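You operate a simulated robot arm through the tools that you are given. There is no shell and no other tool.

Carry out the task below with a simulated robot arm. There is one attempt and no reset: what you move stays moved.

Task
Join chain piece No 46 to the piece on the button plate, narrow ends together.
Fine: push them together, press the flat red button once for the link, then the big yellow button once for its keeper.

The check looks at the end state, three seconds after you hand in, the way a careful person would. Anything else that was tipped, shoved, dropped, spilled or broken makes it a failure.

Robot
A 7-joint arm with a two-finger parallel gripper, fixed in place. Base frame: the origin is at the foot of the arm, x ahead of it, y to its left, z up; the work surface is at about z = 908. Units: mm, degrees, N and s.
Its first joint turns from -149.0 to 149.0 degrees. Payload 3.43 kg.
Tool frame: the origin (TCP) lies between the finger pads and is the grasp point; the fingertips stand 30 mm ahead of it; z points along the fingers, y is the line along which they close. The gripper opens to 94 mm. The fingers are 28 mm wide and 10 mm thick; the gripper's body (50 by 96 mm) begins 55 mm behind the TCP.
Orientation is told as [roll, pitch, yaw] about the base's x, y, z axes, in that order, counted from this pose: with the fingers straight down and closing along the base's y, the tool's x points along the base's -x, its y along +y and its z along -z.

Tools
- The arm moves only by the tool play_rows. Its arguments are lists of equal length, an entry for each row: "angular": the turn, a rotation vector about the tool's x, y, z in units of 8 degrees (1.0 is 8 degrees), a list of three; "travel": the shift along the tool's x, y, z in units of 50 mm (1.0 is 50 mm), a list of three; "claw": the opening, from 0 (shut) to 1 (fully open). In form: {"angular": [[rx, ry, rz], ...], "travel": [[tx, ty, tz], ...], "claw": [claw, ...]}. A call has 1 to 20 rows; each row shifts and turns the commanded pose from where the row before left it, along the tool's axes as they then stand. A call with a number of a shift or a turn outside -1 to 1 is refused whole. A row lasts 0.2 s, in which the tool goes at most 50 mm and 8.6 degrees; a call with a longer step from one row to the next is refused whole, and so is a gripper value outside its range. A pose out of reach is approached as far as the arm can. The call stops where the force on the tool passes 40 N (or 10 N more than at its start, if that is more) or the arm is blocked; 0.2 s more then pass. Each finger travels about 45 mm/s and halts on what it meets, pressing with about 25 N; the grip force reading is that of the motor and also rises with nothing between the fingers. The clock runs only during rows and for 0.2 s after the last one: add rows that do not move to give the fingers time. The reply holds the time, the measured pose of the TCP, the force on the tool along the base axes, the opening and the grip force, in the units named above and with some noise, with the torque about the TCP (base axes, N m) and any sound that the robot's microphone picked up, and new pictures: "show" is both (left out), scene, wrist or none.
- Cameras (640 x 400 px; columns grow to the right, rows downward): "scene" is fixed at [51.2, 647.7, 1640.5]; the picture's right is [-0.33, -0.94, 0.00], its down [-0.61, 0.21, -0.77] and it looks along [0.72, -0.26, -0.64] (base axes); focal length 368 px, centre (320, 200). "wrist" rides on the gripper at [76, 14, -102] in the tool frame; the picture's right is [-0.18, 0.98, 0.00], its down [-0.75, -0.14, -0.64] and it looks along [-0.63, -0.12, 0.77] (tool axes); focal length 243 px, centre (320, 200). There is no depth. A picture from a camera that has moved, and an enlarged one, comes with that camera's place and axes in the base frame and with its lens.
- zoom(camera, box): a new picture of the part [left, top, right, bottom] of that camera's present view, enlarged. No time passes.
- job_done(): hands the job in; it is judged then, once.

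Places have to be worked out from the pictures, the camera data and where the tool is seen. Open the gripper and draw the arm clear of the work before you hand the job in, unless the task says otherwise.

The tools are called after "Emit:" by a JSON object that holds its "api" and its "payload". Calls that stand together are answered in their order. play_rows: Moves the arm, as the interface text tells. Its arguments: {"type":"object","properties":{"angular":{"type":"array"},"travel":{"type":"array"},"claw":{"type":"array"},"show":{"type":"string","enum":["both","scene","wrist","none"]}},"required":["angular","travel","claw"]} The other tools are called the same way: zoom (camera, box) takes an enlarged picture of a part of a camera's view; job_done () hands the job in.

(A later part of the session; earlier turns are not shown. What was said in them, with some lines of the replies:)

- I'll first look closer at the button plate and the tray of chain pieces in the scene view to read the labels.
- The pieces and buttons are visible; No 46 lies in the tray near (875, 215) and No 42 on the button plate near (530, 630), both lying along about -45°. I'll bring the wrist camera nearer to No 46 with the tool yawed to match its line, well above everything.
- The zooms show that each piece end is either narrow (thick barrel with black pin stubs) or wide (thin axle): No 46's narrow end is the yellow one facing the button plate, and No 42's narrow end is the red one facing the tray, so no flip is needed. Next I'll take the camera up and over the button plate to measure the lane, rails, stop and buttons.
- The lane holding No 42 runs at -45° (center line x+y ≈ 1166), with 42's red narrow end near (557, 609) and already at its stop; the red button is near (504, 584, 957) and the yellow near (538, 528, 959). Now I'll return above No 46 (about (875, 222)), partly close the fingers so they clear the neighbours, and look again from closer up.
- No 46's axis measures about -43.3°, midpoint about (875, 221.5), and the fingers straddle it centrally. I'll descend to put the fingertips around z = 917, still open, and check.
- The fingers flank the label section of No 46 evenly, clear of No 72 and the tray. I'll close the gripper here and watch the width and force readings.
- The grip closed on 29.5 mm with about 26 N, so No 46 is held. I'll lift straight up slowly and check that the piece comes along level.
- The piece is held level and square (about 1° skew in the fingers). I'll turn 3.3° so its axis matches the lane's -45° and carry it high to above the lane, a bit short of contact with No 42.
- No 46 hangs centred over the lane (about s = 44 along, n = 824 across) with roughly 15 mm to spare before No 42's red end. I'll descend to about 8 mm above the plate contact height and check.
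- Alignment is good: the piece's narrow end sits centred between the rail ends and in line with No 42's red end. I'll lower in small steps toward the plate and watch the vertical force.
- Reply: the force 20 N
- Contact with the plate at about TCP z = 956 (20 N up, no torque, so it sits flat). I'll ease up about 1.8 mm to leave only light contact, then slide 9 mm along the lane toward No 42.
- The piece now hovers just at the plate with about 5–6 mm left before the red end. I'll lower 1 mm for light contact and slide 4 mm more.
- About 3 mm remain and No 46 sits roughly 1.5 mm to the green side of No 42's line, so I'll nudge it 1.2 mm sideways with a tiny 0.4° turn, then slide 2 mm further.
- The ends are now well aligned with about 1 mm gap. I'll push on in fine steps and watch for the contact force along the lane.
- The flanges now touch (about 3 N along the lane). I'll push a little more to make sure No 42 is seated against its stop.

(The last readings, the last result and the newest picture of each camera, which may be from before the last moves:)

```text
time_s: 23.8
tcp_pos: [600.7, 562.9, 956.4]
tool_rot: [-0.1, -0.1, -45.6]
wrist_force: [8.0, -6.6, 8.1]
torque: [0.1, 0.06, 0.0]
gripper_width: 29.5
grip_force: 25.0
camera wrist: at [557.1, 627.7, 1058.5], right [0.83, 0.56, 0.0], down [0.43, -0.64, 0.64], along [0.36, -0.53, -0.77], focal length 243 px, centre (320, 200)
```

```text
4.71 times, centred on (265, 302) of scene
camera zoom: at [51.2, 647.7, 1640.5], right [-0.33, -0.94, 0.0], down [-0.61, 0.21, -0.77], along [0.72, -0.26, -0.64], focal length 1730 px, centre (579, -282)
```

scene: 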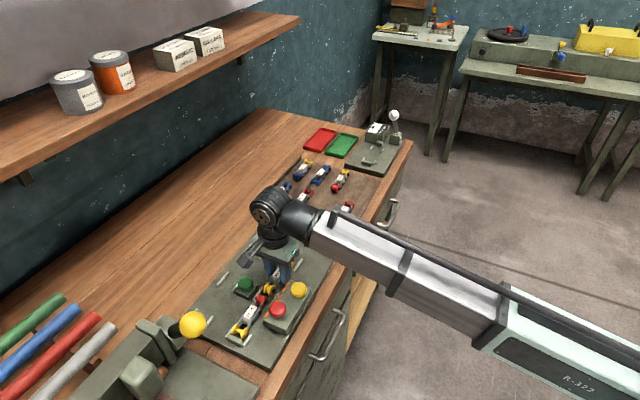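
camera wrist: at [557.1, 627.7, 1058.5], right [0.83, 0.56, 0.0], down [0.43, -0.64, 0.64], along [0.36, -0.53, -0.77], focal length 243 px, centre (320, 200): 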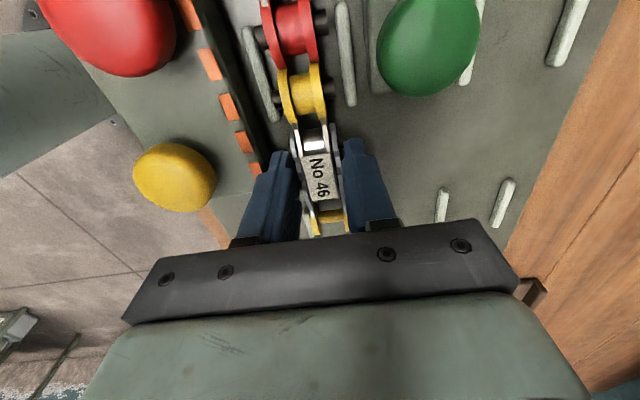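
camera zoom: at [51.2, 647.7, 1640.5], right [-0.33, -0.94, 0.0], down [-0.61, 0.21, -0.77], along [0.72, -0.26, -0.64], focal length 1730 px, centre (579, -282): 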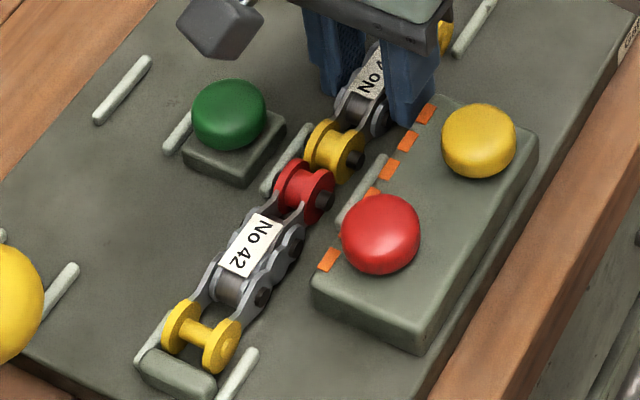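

About 10 N along the lane and no further motion: No 42 is seated on its stop and the narrow ends are butted. I'll ease the push by half a millimetre, then open just to about 39 mm (limited room beside the button box).

Emit:
{"api": "play_rows", "payload": {"angular": [[0, 0, 0], [0, 0, 0], [0, 0, 0], [0, 0, 0], [0, 0, 0], [0, 0, 0]], "travel": [[-0.008, 0, -0.008], [0, 0, 0], [0, 0, 0], [0, 0, 0], [0, 0, 0], [0, 0, 0]], "claw": [0, 0.3, 0.35, 0.38, 0.41, 0.41], "show": "both"}}

Emit:
{"api": "zoom", "payload": {"camera": "wrist", "box": [220, 0, 420, 240]}}

Emit:
{"api": "zoom", "payload": {"camera": "scene", "box": [220, 260, 310, 345]}}

```text
time_s: 25.2
tcp_pos: [601.0, 562.7, 955.0]
tool_rot: [0.0, -0.1, -45.6]
wrist_force: [0.0, 1.4, -0.9]
torque: [0.06, -0.04, -0.01]
gripper_width: 38.2
grip_force: 0.0
camera wrist: at [556.9, 628.2, 1058.7], right [0.83, 0.56, 0.0], down [0.43, -0.64, 0.64], along [0.36, -0.53, -0.77], focal length 243 px, centre (320, 200)
```

scene: 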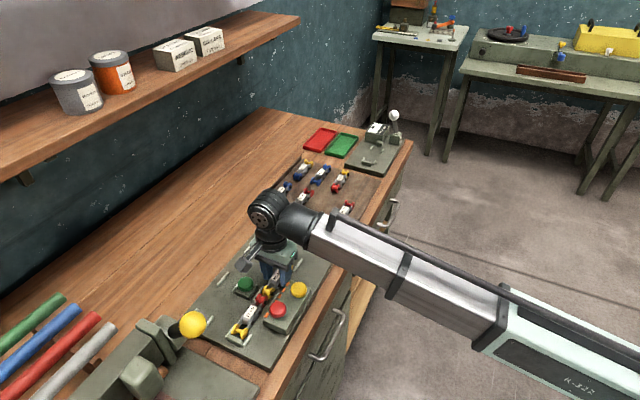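
wrist: 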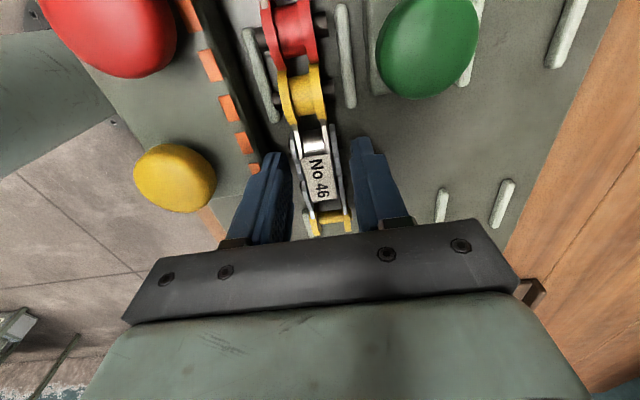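

```text
1.67 times, centred on (320, 120) of wrist
camera zoom: at [556.9, 628.2, 1058.7], right [0.83, 0.56, 0.0], down [0.43, -0.64, 0.64], along [0.36, -0.53, -0.77], focal length 404 px, centre (320, 333)
```

zoom: 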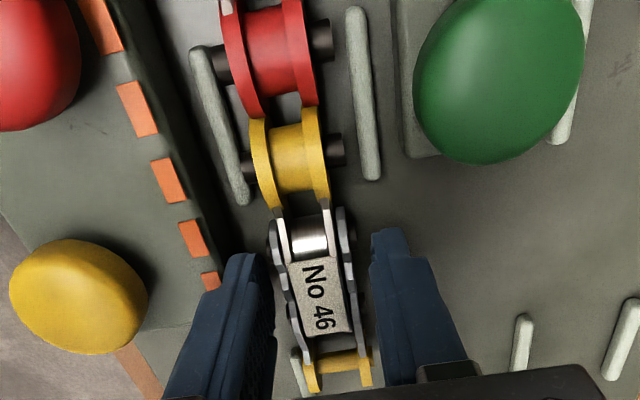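

```text
4.71 times, centred on (265, 302) of scene
camera zoom: at [51.2, 647.7, 1640.5], right [-0.33, -0.94, 0.0], down [-0.61, 0.21, -0.77], along [0.72, -0.26, -0.64], focal length 1730 px, centre (579, -282)
```

zoom: 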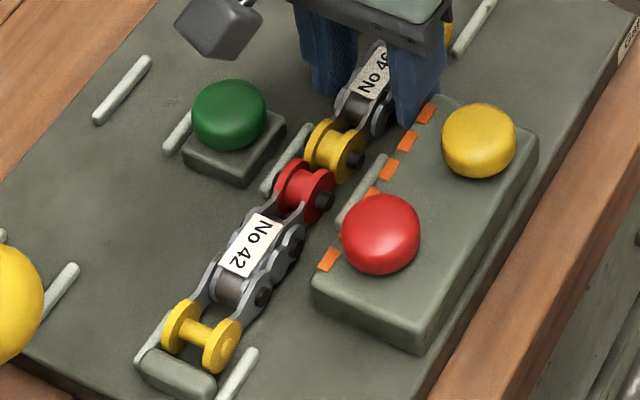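

The fingers are clear of the piece on both sides and the two narrow ends stay in contact. I'll lift straight up and re-inspect the joint.

Emit:
{"api": "play_rows", "payload": {"angular": [[0, 0, 0], [0, 0, 0], [0, 0, 0], [0, 0, 0], [0, 0, 0], [0, 0, 0]], "travel": [[0, 0, -0.15], [0, 0, -0.3], [0, 0, -0.6], [0, 0, -0.7], [0, 0, -0.5], [0, 0, 0]], "claw": [0.41, 0.41, 0.41, 0.41, 0.41, 0.41]}}

Emit:
{"api": "zoom", "payload": {"camera": "wrist", "box": [190, 0, 446, 200]}}

Emit:
{"api": "zoom", "payload": {"camera": "scene", "box": [220, 250, 320, 345]}}

```text
time_s: 26.6
tcp_pos: [600.6, 563.2, 1069.1]
tool_rot: [0.0, 0.0, -45.5]
wrist_force: [-0.2, -0.1, -0.7]
torque: [-0.01, 0.03, 0.01]
gripper_width: 38.2
grip_force: 0.0
camera wrist: at [556.3, 628.7, 1171.8], right [0.83, 0.56, 0.0], down [0.43, -0.64, 0.64], along [0.36, -0.53, -0.77], focal length 243 px, centre (320, 200)
```

scene: 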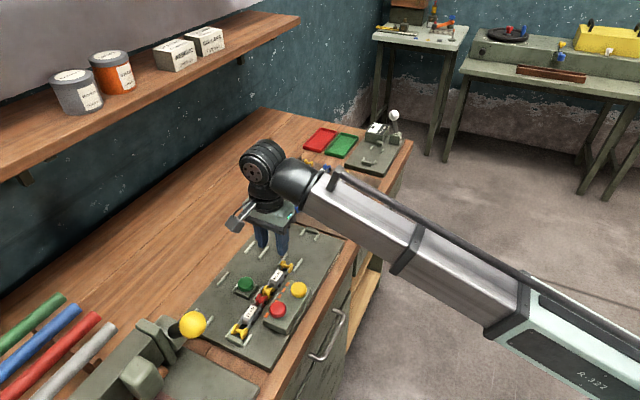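
wrist: 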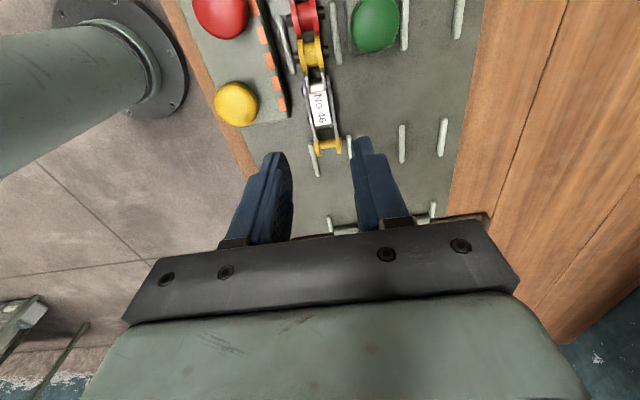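

```text
2.00 times, centred on (318, 100) of wrist
camera zoom: at [556.3, 628.7, 1171.8], right [0.83, 0.56, 0.0], down [0.43, -0.64, 0.64], along [0.36, -0.53, -0.77], focal length 485 px, centre (324, 400)
```

zoom: 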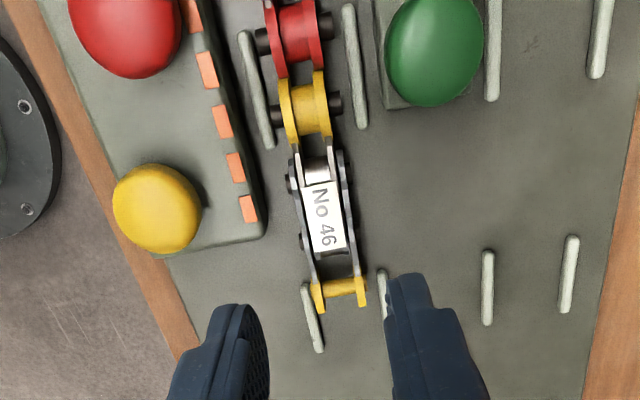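

```text
4.21 times, centred on (270, 298) of scene
camera zoom: at [51.2, 647.7, 1640.5], right [-0.33, -0.94, 0.0], down [-0.61, 0.21, -0.77], along [0.72, -0.26, -0.64], focal length 1548 px, centre (530, -210)
```

zoom: 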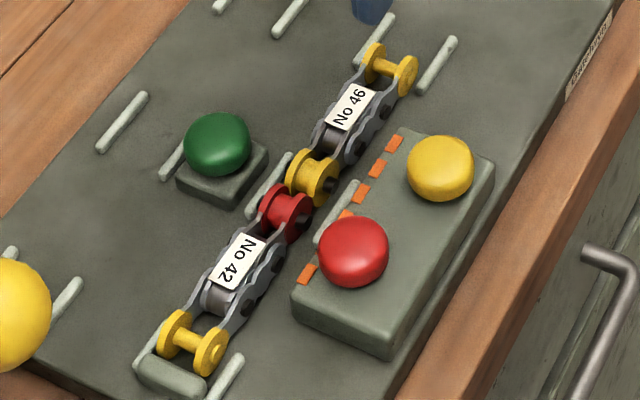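

The two pieces lie straight in the lane with narrow ends butted at the middle of the orange marks. Next: close the gripper and move above the flat red button at about (504, 584), stopping with the fingertips near z = 972 to verify aim.

Emit:
{"api": "play_rows", "payload": {"angular": [[0, 0, 0], [0, 0, 0], [0, 0, 0], [0, 0, 0], [0, 0, 0], [0, 0, 0], [0, 0, 0]], "travel": [[0.552, -0.363, 0], [0.552, -0.363, 0], [0.552, -0.363, 0], [0, 0, 0.66], [0, 0, 0.66], [0, 0, 0], [0, 0, 0]], "claw": [0.2, 0, 0, 0, 0, 0, 0]}}

Emit:
{"api": "zoom", "payload": {"camera": "scene", "box": [220, 240, 340, 345]}}

Emit:
{"api": "zoom", "payload": {"camera": "wrist", "box": [220, 40, 420, 240]}}

```text
time_s: 28.2
tcp_pos: [504.2, 584.3, 1002.7]
tool_rot: [-0.1, 0.0, -45.6]
wrist_force: [0.8, 0.7, -0.2]
torque: [0.0, 0.03, -0.01]
gripper_width: 0.0
grip_force: 24.7
camera wrist: at [460.1, 649.7, 1105.7], right [0.83, 0.56, 0.0], down [0.43, -0.64, 0.64], along [0.36, -0.53, -0.77], focal length 243 px, centre (320, 200)
```

scene: 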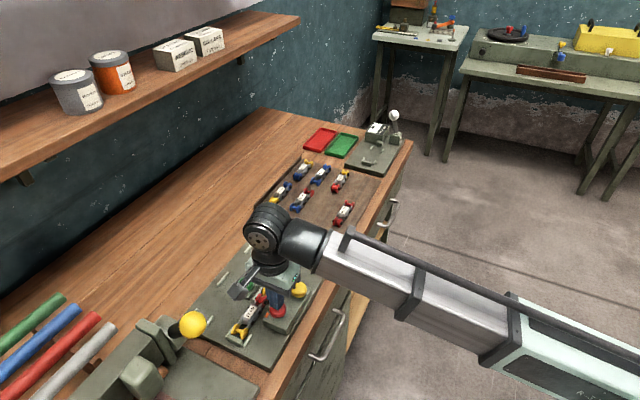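
wrist: 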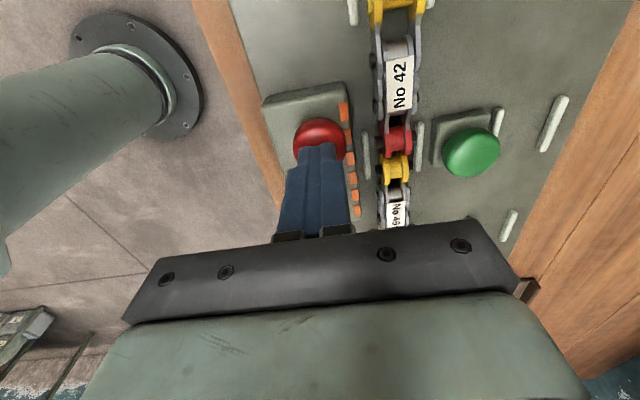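

```text
3.81 times, centred on (280, 292) of scene
camera zoom: at [51.2, 647.7, 1640.5], right [-0.33, -0.94, 0.0], down [-0.61, 0.21, -0.77], along [0.72, -0.26, -0.64], focal length 1400 px, centre (472, -152)
```

zoom: 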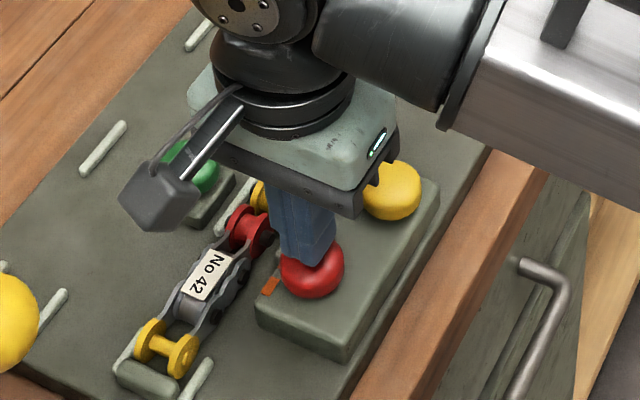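

```text
2.00 times, centred on (320, 140) of wrist
camera zoom: at [460.1, 649.7, 1105.7], right [0.83, 0.56, 0.0], down [0.43, -0.64, 0.64], along [0.36, -0.53, -0.77], focal length 485 px, centre (320, 320)
```

zoom: 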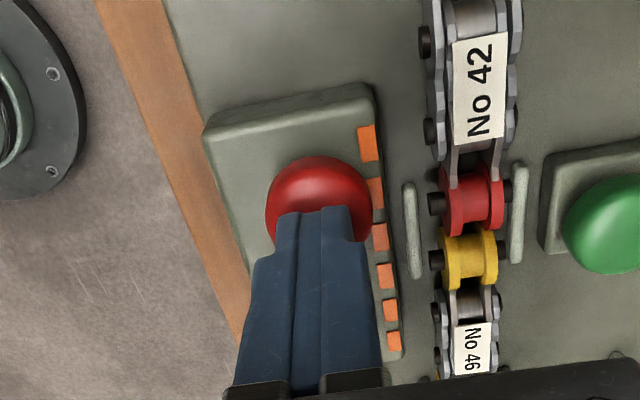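

The closed fingertips are centred over the red button about 10 mm above it. I'll press down in 2 mm steps, letting the force limit stop it, and listen for a click.

Emit:
{"api": "play_rows", "payload": {"angular": [[0, 0, 0], [0, 0, 0], [0, 0, 0], [0, 0, 0], [0, 0, 0], [0, 0, 0], [0, 0, 0]], "travel": [[0, 0, 0.04], [0, 0, 0.04], [0, 0, 0.04], [0, 0, 0.04], [0, 0, 0.04], [0, 0, 0.04], [0, 0, 0]], "claw": [0, 0, 0, 0, 0, 0, 0], "show": "none"}}

```text
time_s: 29.8
tcp_pos: [505.3, 583.4, 991.1]
tool_rot: [0.0, 0.0, -45.5]
wrist_force: [-2.1, 1.1, 4.8]
torque: [0.04, -0.01, -0.04]
gripper_width: 0.0
grip_force: 24.7
```

Contact with the red button has begun (about 5 N at fingertip z ≈ 961). I'll keep pressing down in 1 mm steps without releasing.

Emit:
{"api": "play_rows", "payload": {"angular": [[0, 0, 0], [0, 0, 0], [0, 0, 0], [0, 0, 0], [0, 0, 0]], "travel": [[0, 0, 0.02], [0, 0, 0.02], [0, 0, 0.02], [0, 0, 0.02], [0, 0, 0]], "claw": [0, 0, 0, 0, 0], "show": "scene"}}

Emit:
{"api": "zoom", "payload": {"camera": "wrist", "box": [220, 0, 460, 240]}}

```text
time_s: 31.0
tcp_pos: [504.7, 584.3, 987.0]
tool_rot: [0.0, -0.1, -45.6]
wrist_force: [-1.4, 4.0, 5.9]
torque: [0.07, 0.07, 0.0]
gripper_width: 0.0
grip_force: 25.5
```

scene: 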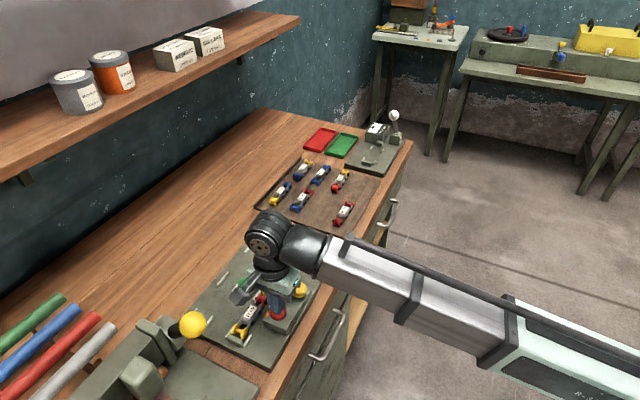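

```text
1.67 times, centred on (340, 120) of wrist
camera zoom: at [460.3, 649.2, 1089.4], right [0.83, 0.56, 0.0], down [0.43, -0.64, 0.64], along [0.36, -0.53, -0.77], focal length 404 px, centre (287, 333)
```

zoom: 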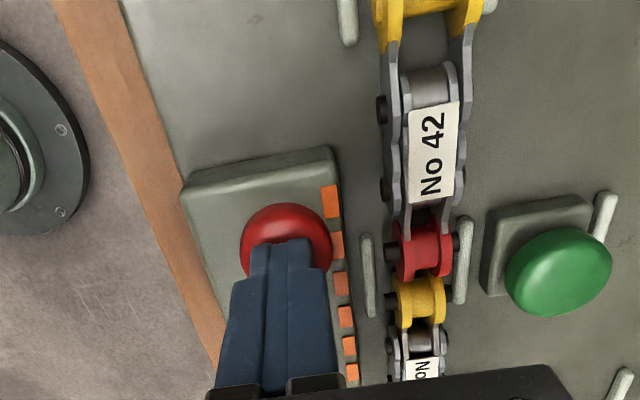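

The button is travelling against a light spring (about 6 N, 4 mm in), no click yet. I'll continue down in the same press.

Emit:
{"api": "play_rows", "payload": {"angular": [[0, 0, 0], [0, 0, 0], [0, 0, 0], [0, 0, 0], [0, 0, 0]], "travel": [[0, 0, 0.02], [0, 0, 0.02], [0, 0, 0.02], [0, 0, 0.02], [0, 0, 0]], "claw": [0, 0, 0, 0, 0], "show": "wrist"}}

Emit:
{"api": "zoom", "payload": {"camera": "wrist", "box": [220, 0, 460, 240]}}

```text
time_s: 32.2
tcp_pos: [505.8, 583.8, 983.5]
tool_rot: [0.1, 0.0, -45.6]
wrist_force: [-1.2, 1.4, 7.7]
torque: [0.06, 0.03, 0.03]
gripper_width: 0.0
grip_force: 25.0
heard: click
camera wrist: at [460.3, 649.2, 1085.6], right [0.83, 0.56, 0.0], down [0.43, -0.64, 0.64], along [0.36, -0.53, -0.77], focal length 243 px, centre (320, 200)
```

wrist: 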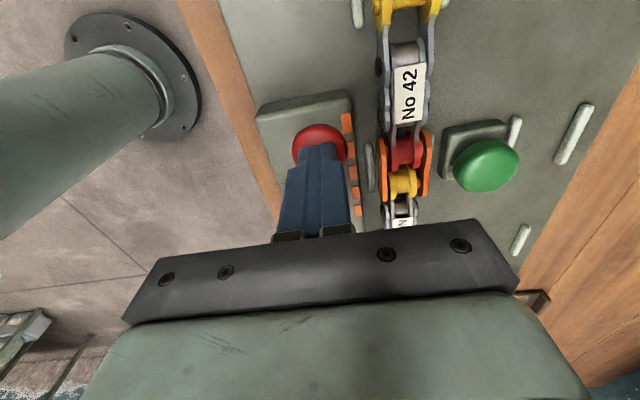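

```text
1.67 times, centred on (340, 120) of wrist
camera zoom: at [460.3, 649.2, 1085.6], right [0.83, 0.56, 0.0], down [0.43, -0.64, 0.64], along [0.36, -0.53, -0.77], focal length 404 px, centre (287, 333)
```

zoom: 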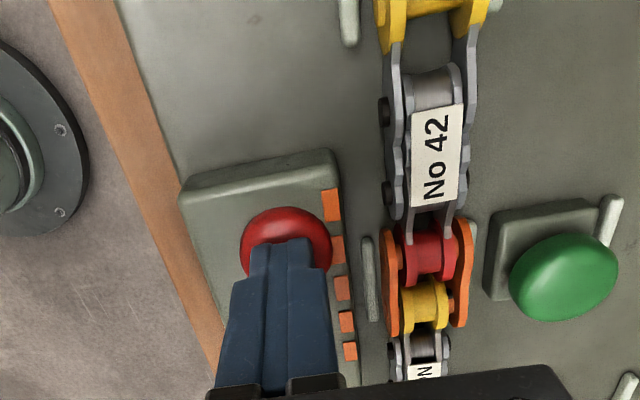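

A click sounded and the orange link plates now span the red and yellow narrow ends. I'll lift straight off the red button and inspect the link.

Emit:
{"api": "play_rows", "payload": {"angular": [[0, 0, 0], [0, 0, 0], [0, 0, 0], [0, 0, 0]], "travel": [[0, 0, -0.3], [0, 0, -0.5], [0, 0, -0.4], [0, 0, 0]], "claw": [0, 0, 0, 0]}}

Emit:
{"api": "zoom", "payload": {"camera": "wrist", "box": [220, 0, 460, 240]}}

Emit:
{"api": "zoom", "payload": {"camera": "scene", "box": [220, 240, 340, 345]}}

```text
time_s: 33.2
tcp_pos: [504.8, 584.1, 1043.8]
tool_rot: [0.0, 0.1, -45.6]
wrist_force: [-0.5, 0.8, -0.2]
torque: [0.0, 0.0, 0.0]
gripper_width: 0.1
grip_force: 24.9
camera wrist: at [460.6, 649.3, 1145.8], right [0.83, 0.56, 0.0], down [0.43, -0.64, 0.64], along [0.36, -0.53, -0.77], focal length 243 px, centre (320, 200)
```

scene: 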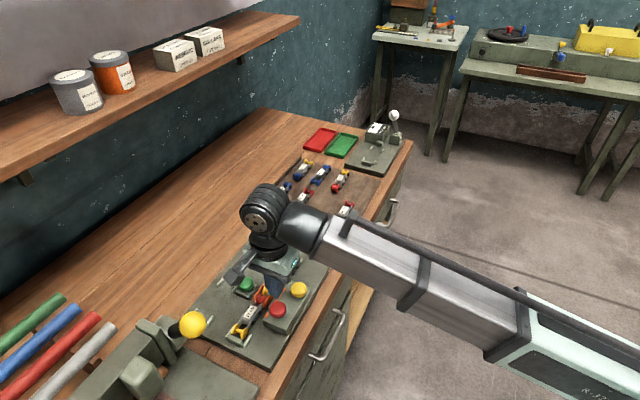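
wrist: 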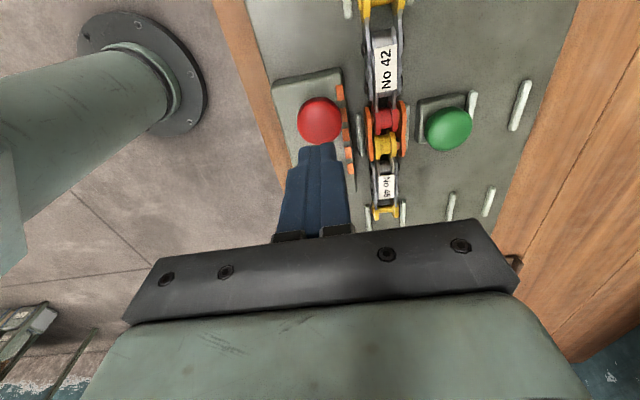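

```text
1.67 times, centred on (340, 120) of wrist
camera zoom: at [460.6, 649.3, 1145.8], right [0.83, 0.56, 0.0], down [0.43, -0.64, 0.64], along [0.36, -0.53, -0.77], focal length 404 px, centre (287, 333)
```

zoom: 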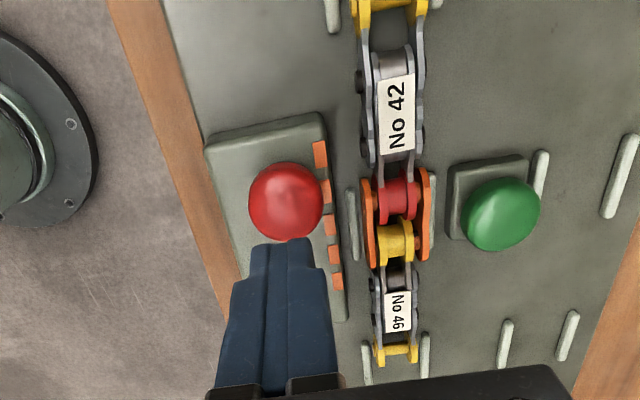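

```text
3.81 times, centred on (280, 292) of scene
camera zoom: at [51.2, 647.7, 1640.5], right [-0.33, -0.94, 0.0], down [-0.61, 0.21, -0.77], along [0.72, -0.26, -0.64], focal length 1400 px, centre (472, -152)
```

zoom: 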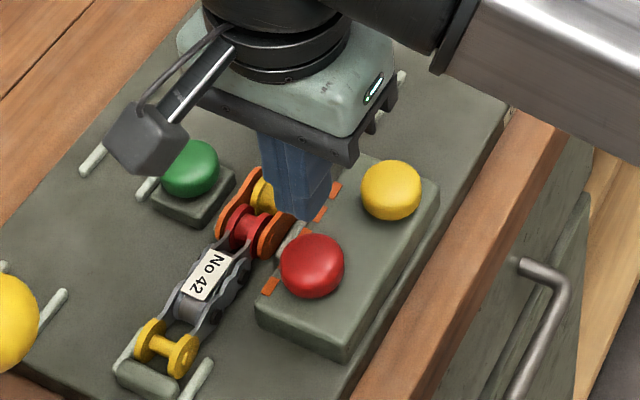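

The link is in place. Now I'll move above the big yellow button (about (537.5, 528)) and stop with the fingertips near z = 972 to check aim.

Emit:
{"api": "play_rows", "payload": {"angular": [[0, 0, 0], [0, 0, 0], [0, 0, 0], [0, 0, 0], [0, 0, 0], [0, 0, 0]], "travel": [[-0.631, -0.156, 0], [-0.631, -0.156, 0], [0, 0, 0], [0, 0, 0.5], [0, 0, 0.32], [0, 0, 0]], "claw": [0, 0, 0, 0, 0, 0]}}

Emit:
{"api": "zoom", "payload": {"camera": "wrist", "box": [220, 0, 460, 240]}}

Emit:
{"api": "zoom", "payload": {"camera": "scene", "box": [220, 240, 340, 345]}}

```text
time_s: 34.6
tcp_pos: [537.4, 528.9, 1001.3]
tool_rot: [-0.1, 0.1, -45.6]
wrist_force: [0.2, -0.2, 0.1]
torque: [-0.03, -0.01, 0.0]
gripper_width: 0.2
grip_force: 25.1
camera wrist: at [493.3, 593.4, 1103.8], right [0.83, 0.56, 0.0], down [0.43, -0.64, 0.64], along [0.36, -0.53, -0.77], focal length 243 px, centre (320, 200)
```

scene: 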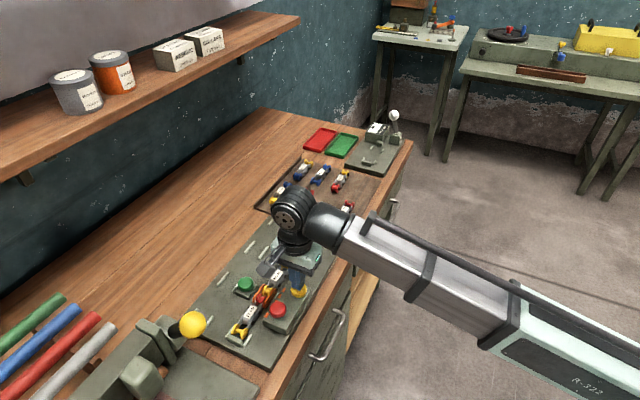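
wrist: 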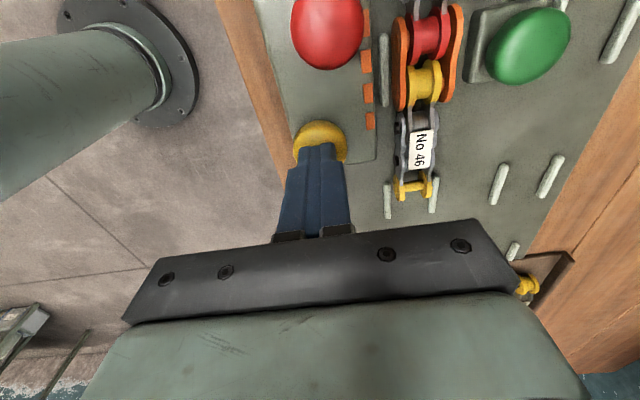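

```text
1.67 times, centred on (340, 120) of wrist
camera zoom: at [493.3, 593.4, 1103.8], right [0.83, 0.56, 0.0], down [0.43, -0.64, 0.64], along [0.36, -0.53, -0.77], focal length 404 px, centre (287, 333)
```

zoom: 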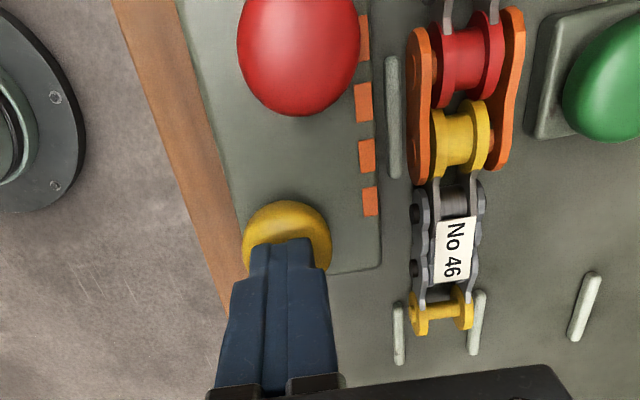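

```text
3.81 times, centred on (280, 292) of scene
camera zoom: at [51.2, 647.7, 1640.5], right [-0.33, -0.94, 0.0], down [-0.61, 0.21, -0.77], along [0.72, -0.26, -0.64], focal length 1400 px, centre (472, -152)
```

zoom: 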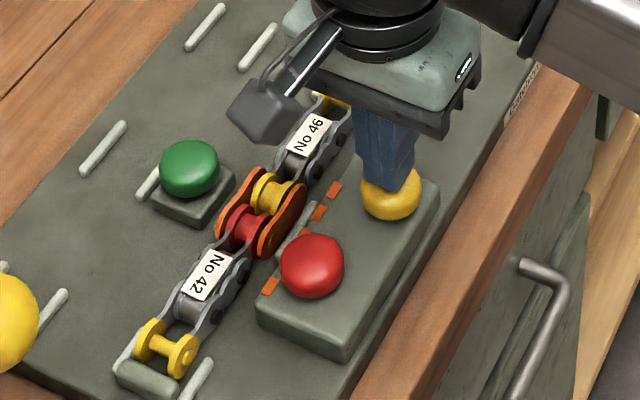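

Aim over the yellow button is good and the joined chain looks straight. I'll press it in one continuous slow push, reading as I go.

Emit:
{"api": "play_rows", "payload": {"angular": [[0, 0, 0], [0, 0, 0], [0, 0, 0], [0, 0, 0], [0, 0, 0], [0, 0, 0], [0, 0, 0], [0, 0, 0], [0, 0, 0], [0, 0, 0], [0, 0, 0]], "travel": [[0, 0, 0.04], [0, 0, 0.04], [0, 0, 0.04], [0, 0, 0.04], [0, 0, 0.04], [0, 0, 0.04], [0, 0, 0.02], [0, 0, 0.02], [0, 0, 0.02], [0, 0, 0.02], [0, 0, 0]], "claw": [0, 0, 0, 0, 0, 0, 0, 0, 0, 0, 0], "show": "wrist"}}

Emit:
{"api": "zoom", "payload": {"camera": "wrist", "box": [260, 0, 500, 220]}}

```text
time_s: 37.0
tcp_pos: [536.9, 528.2, 985.8]
tool_rot: [0.0, 0.0, -45.6]
wrist_force: [1.3, -0.1, 6.3]
torque: [-0.04, -0.05, 0.06]
gripper_width: 0.1
grip_force: 25.2
camera wrist: at [493.2, 593.2, 1088.9], right [0.83, 0.56, 0.0], down [0.43, -0.64, 0.64], along [0.36, -0.53, -0.77], focal length 243 px, centre (320, 200)
```

wrist: 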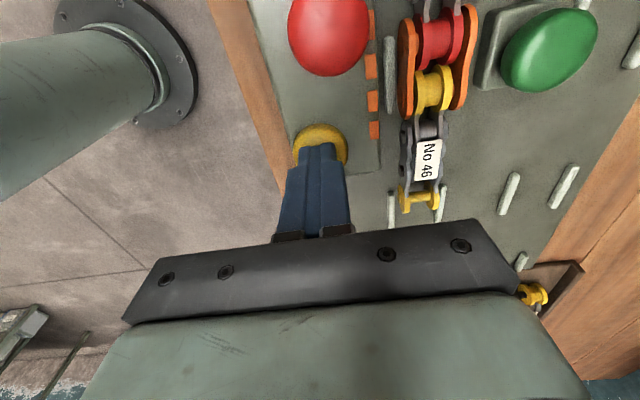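

```text
1.82 times, centred on (380, 110) of wrist
camera zoom: at [493.2, 593.2, 1088.9], right [0.83, 0.56, 0.0], down [0.43, -0.64, 0.64], along [0.36, -0.53, -0.77], focal length 441 px, centre (211, 364)
```

zoom: 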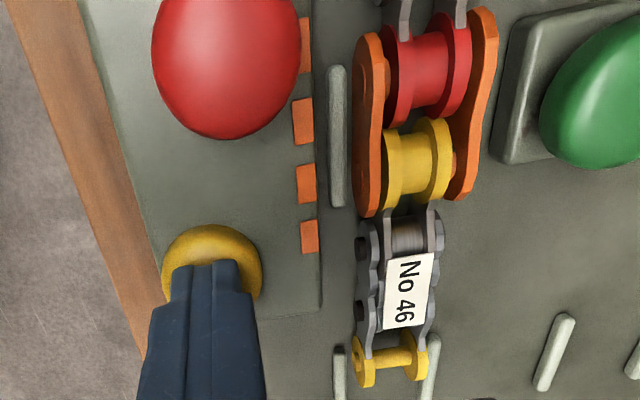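

The yellow button is partway in (6 N, no click yet). I'll continue the same press a few millimetres more.

Emit:
{"api": "play_rows", "payload": {"angular": [[0, 0, 0], [0, 0, 0], [0, 0, 0], [0, 0, 0]], "travel": [[0, 0, 0.02], [0, 0, 0.02], [0, 0, 0.02], [0, 0, 0]], "claw": [0, 0, 0, 0], "show": "wrist"}}

Emit:
{"api": "zoom", "payload": {"camera": "wrist", "box": [260, 0, 500, 220]}}

```text
time_s: 38.0
tcp_pos: [537.3, 527.7, 982.2]
tool_rot: [0.0, 0.0, -45.5]
wrist_force: [1.0, -1.5, 8.6]
torque: [-0.06, -0.05, -0.09]
gripper_width: 0.0
grip_force: 25.5
heard: click
camera wrist: at [493.2, 593.2, 1085.6], right [0.83, 0.56, 0.0], down [0.43, -0.64, 0.64], along [0.36, -0.53, -0.77], focal length 243 px, centre (320, 200)
```

wrist: 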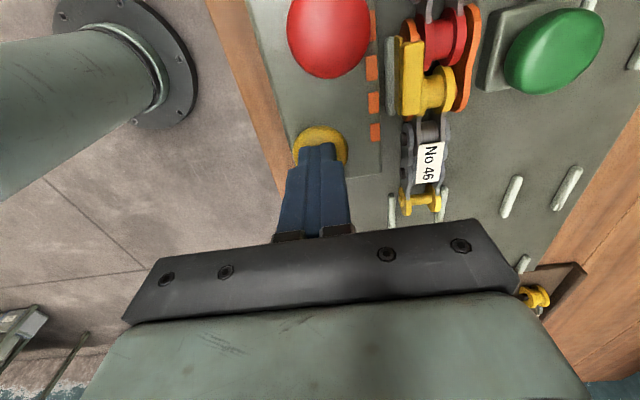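

```text
1.82 times, centred on (380, 110) of wrist
camera zoom: at [493.2, 593.2, 1085.6], right [0.83, 0.56, 0.0], down [0.43, -0.64, 0.64], along [0.36, -0.53, -0.77], focal length 441 px, centre (211, 364)
```

zoom: 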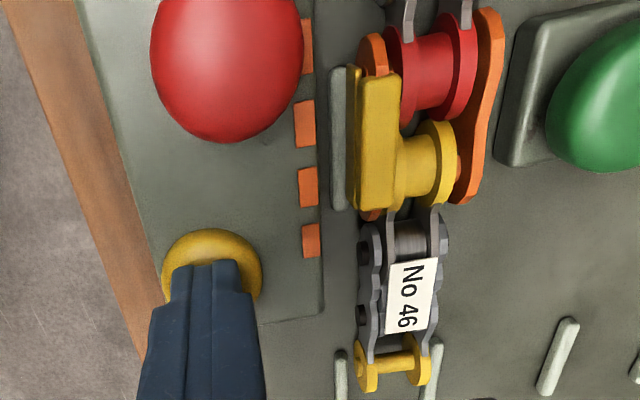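

Second click: a yellow keeper plate now sits on the link. I'll lift straight off, then check the result.

Emit:
{"api": "play_rows", "payload": {"angular": [[0, 0, 0], [0, 0, 0], [0, 0, 0], [0, 0, 0], [0, 0, 0], [0, 0, 0]], "travel": [[0, 0, -0.3], [0, 0, -0.6], [0, 0, -0.8], [0, 0, -0.8], [0, 0, -0.8], [0, 0, 0]], "claw": [0, 0, 0, 0, 0, 0]}}

Emit:
{"api": "zoom", "payload": {"camera": "wrist", "box": [240, 0, 480, 200]}}

Emit:
{"api": "zoom", "payload": {"camera": "scene", "box": [210, 240, 330, 345]}}

```text
time_s: 39.4
tcp_pos: [538.4, 529.2, 1147.1]
tool_rot: [0.6, 0.1, -45.6]
wrist_force: [-0.2, 0.1, -0.3]
torque: [0.01, 0.0, 0.01]
gripper_width: 0.0
grip_force: 25.1
camera wrist: at [492.8, 593.5, 1250.0], right [0.83, 0.56, 0.01], down [0.42, -0.64, 0.64], along [0.36, -0.53, -0.77], focal length 243 px, centre (320, 200)
```

scene: 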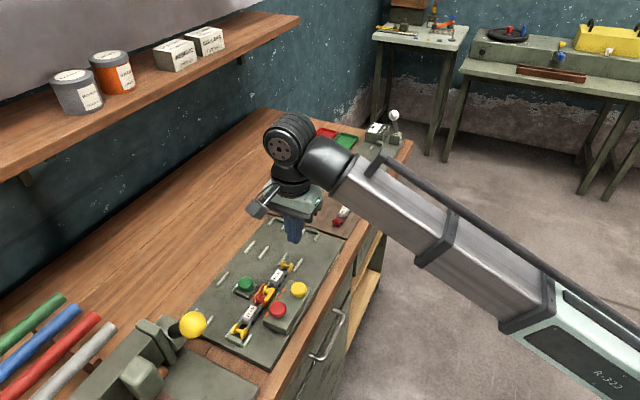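
wrist: 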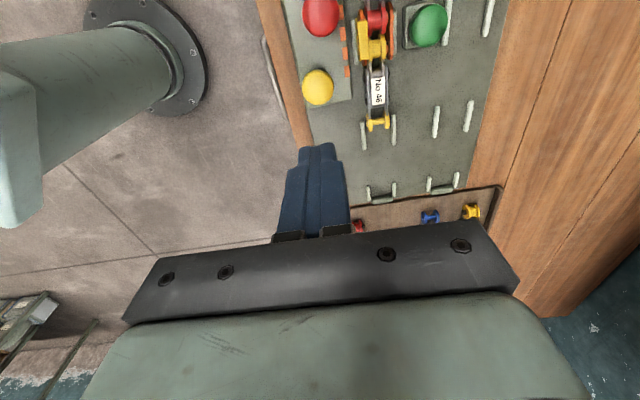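

```text
2.00 times, centred on (360, 100) of wrist
camera zoom: at [492.8, 593.5, 1250.0], right [0.83, 0.56, 0.01], down [0.42, -0.64, 0.64], along [0.36, -0.53, -0.77], focal length 485 px, centre (240, 400)
```

zoom: 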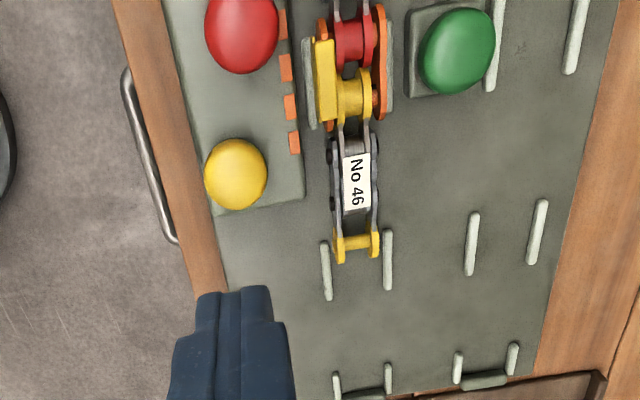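

```text
3.81 times, centred on (270, 292) of scene
camera zoom: at [51.2, 647.7, 1640.5], right [-0.33, -0.94, 0.0], down [-0.61, 0.21, -0.77], along [0.72, -0.26, -0.64], focal length 1400 px, centre (510, -152)
```

zoom: 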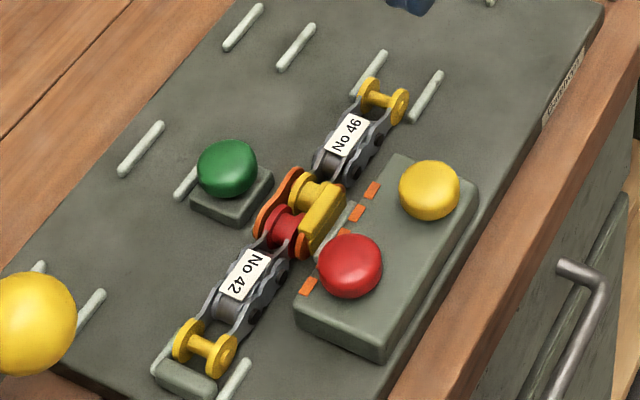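

The chain is joined with the orange link and yellow keeper in place, lying straight in the lane; both buttons have sprung back. I'll open the gripper, draw the arm up and away from the plate, and look over the whole scene.

Emit:
{"api": "play_rows", "payload": {"angular": [[0, 0, 0], [0, 0, 0], [0, 0, 0], [0, 0, 0], [0, 0, 0], [0, 0, 0], [0, 0, 0], [0, 0, 0], [0, 0, 0], [0, 0, 0]], "travel": [[0, 0, -0.7], [0, 0, -0.7], [-0.8, 0, 0], [-0.9, 0, 0], [-0.9, 0, 0], [-0.9, 0, 0], [-0.9, 0, 0], [-0.8, 0, 0], [0, 0, 0], [0, 0, 0]], "claw": [0, 0.1, 0.3, 0.5, 0.7, 0.9, 1, 1, 1, 1]}}

Emit:
{"api": "zoom", "payload": {"camera": "scene", "box": [180, 120, 420, 370]}}

Emit:
{"api": "zoom", "payload": {"camera": "scene", "box": [215, 250, 315, 345]}}

```text
time_s: 41.6
tcp_pos: [739.8, 361.8, 1162.6]
tool_rot: [0.1, 0.0, -45.5]
wrist_force: [0.0, -0.5, -0.1]
torque: [-0.05, 0.03, 0.01]
gripper_width: 94.0
grip_force: 0.0
out of reach, approached as far as the arm can: row 1, 2, 3
camera wrist: at [696.1, 427.2, 1264.7], right [0.83, 0.56, 0.0], down [0.43, -0.64, 0.64], along [0.36, -0.53, -0.77], focal length 243 px, centre (320, 200)
```

scene: 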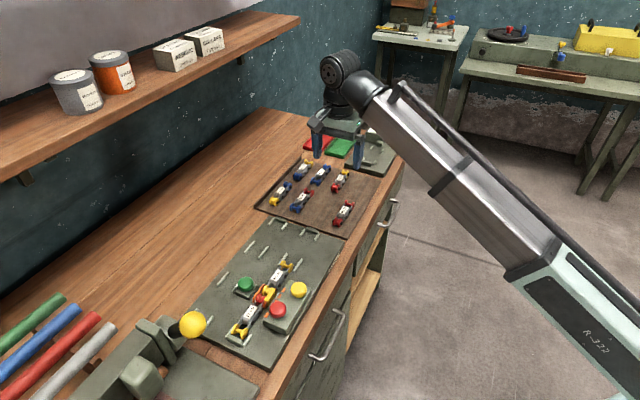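
wrist: 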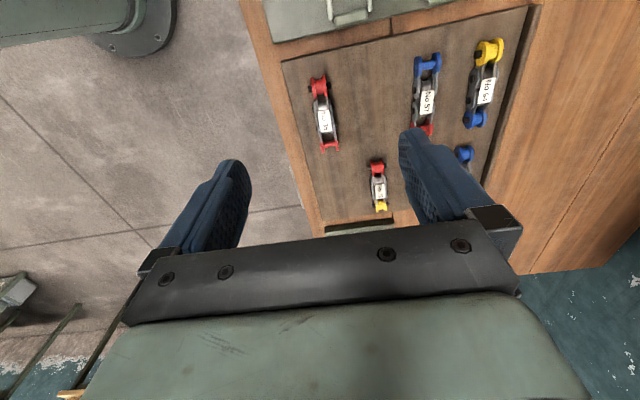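

```text
1.60 times, centred on (300, 245) of scene
camera zoom: at [51.2, 647.7, 1640.5], right [-0.33, -0.94, 0.0], down [-0.61, 0.21, -0.77], along [0.72, -0.26, -0.64], focal length 588 px, centre (352, 128)
```

zoom: 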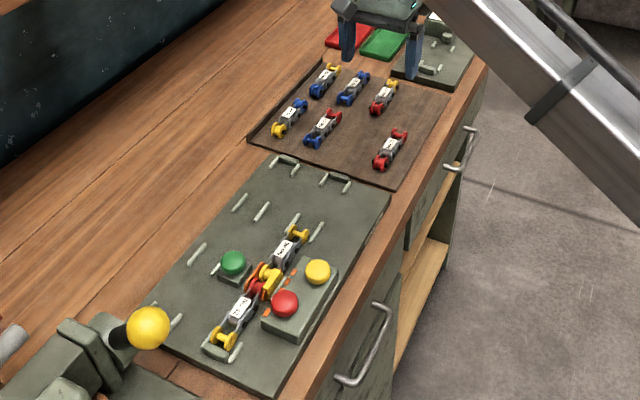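

```text
4.21 times, centred on (265, 298) of scene
camera zoom: at [51.2, 647.7, 1640.5], right [-0.33, -0.94, 0.0], down [-0.61, 0.21, -0.77], along [0.72, -0.26, -0.64], focal length 1548 px, centre (552, -210)
```

zoom: 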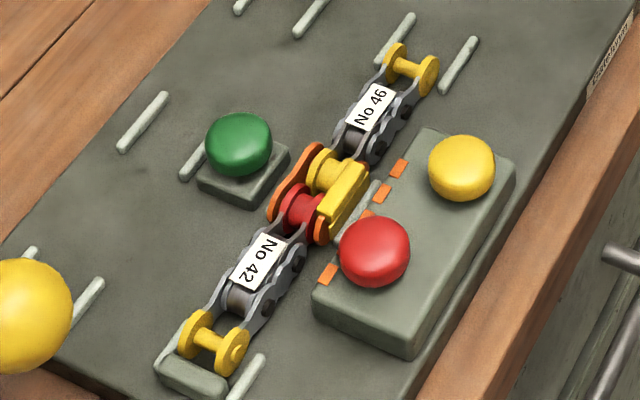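

The joined chain No 42–No 46 lies straight on the plate with its link and keeper, the other pieces are untouched in the tray, and the open gripper is clear of the work. I'm handing the job in.

Emit:
{"api": "job_done", "payload": {}}

```text
The job is handed in.
```

Chain piece No 46 is joined to No 42 on the button plate, narrow ends together, with the link and its keeper both on.

- **Joining:** I slid No 46 along the lane until its narrow end butted against No 42's and No 42 was pushed up against its stop.
- **Buttons:** I pressed the flat red button once, then the big yellow one once. Each gave one click, and the pictures show the orange link and then the yellow keeper appear.
- **Rest of the bench:** The last pictures show the joined chain straight in its lane and the other pieces still in the tray. The gripper is open and the arm is drawn clear.

The job is handed in; I have not seen the check's result.
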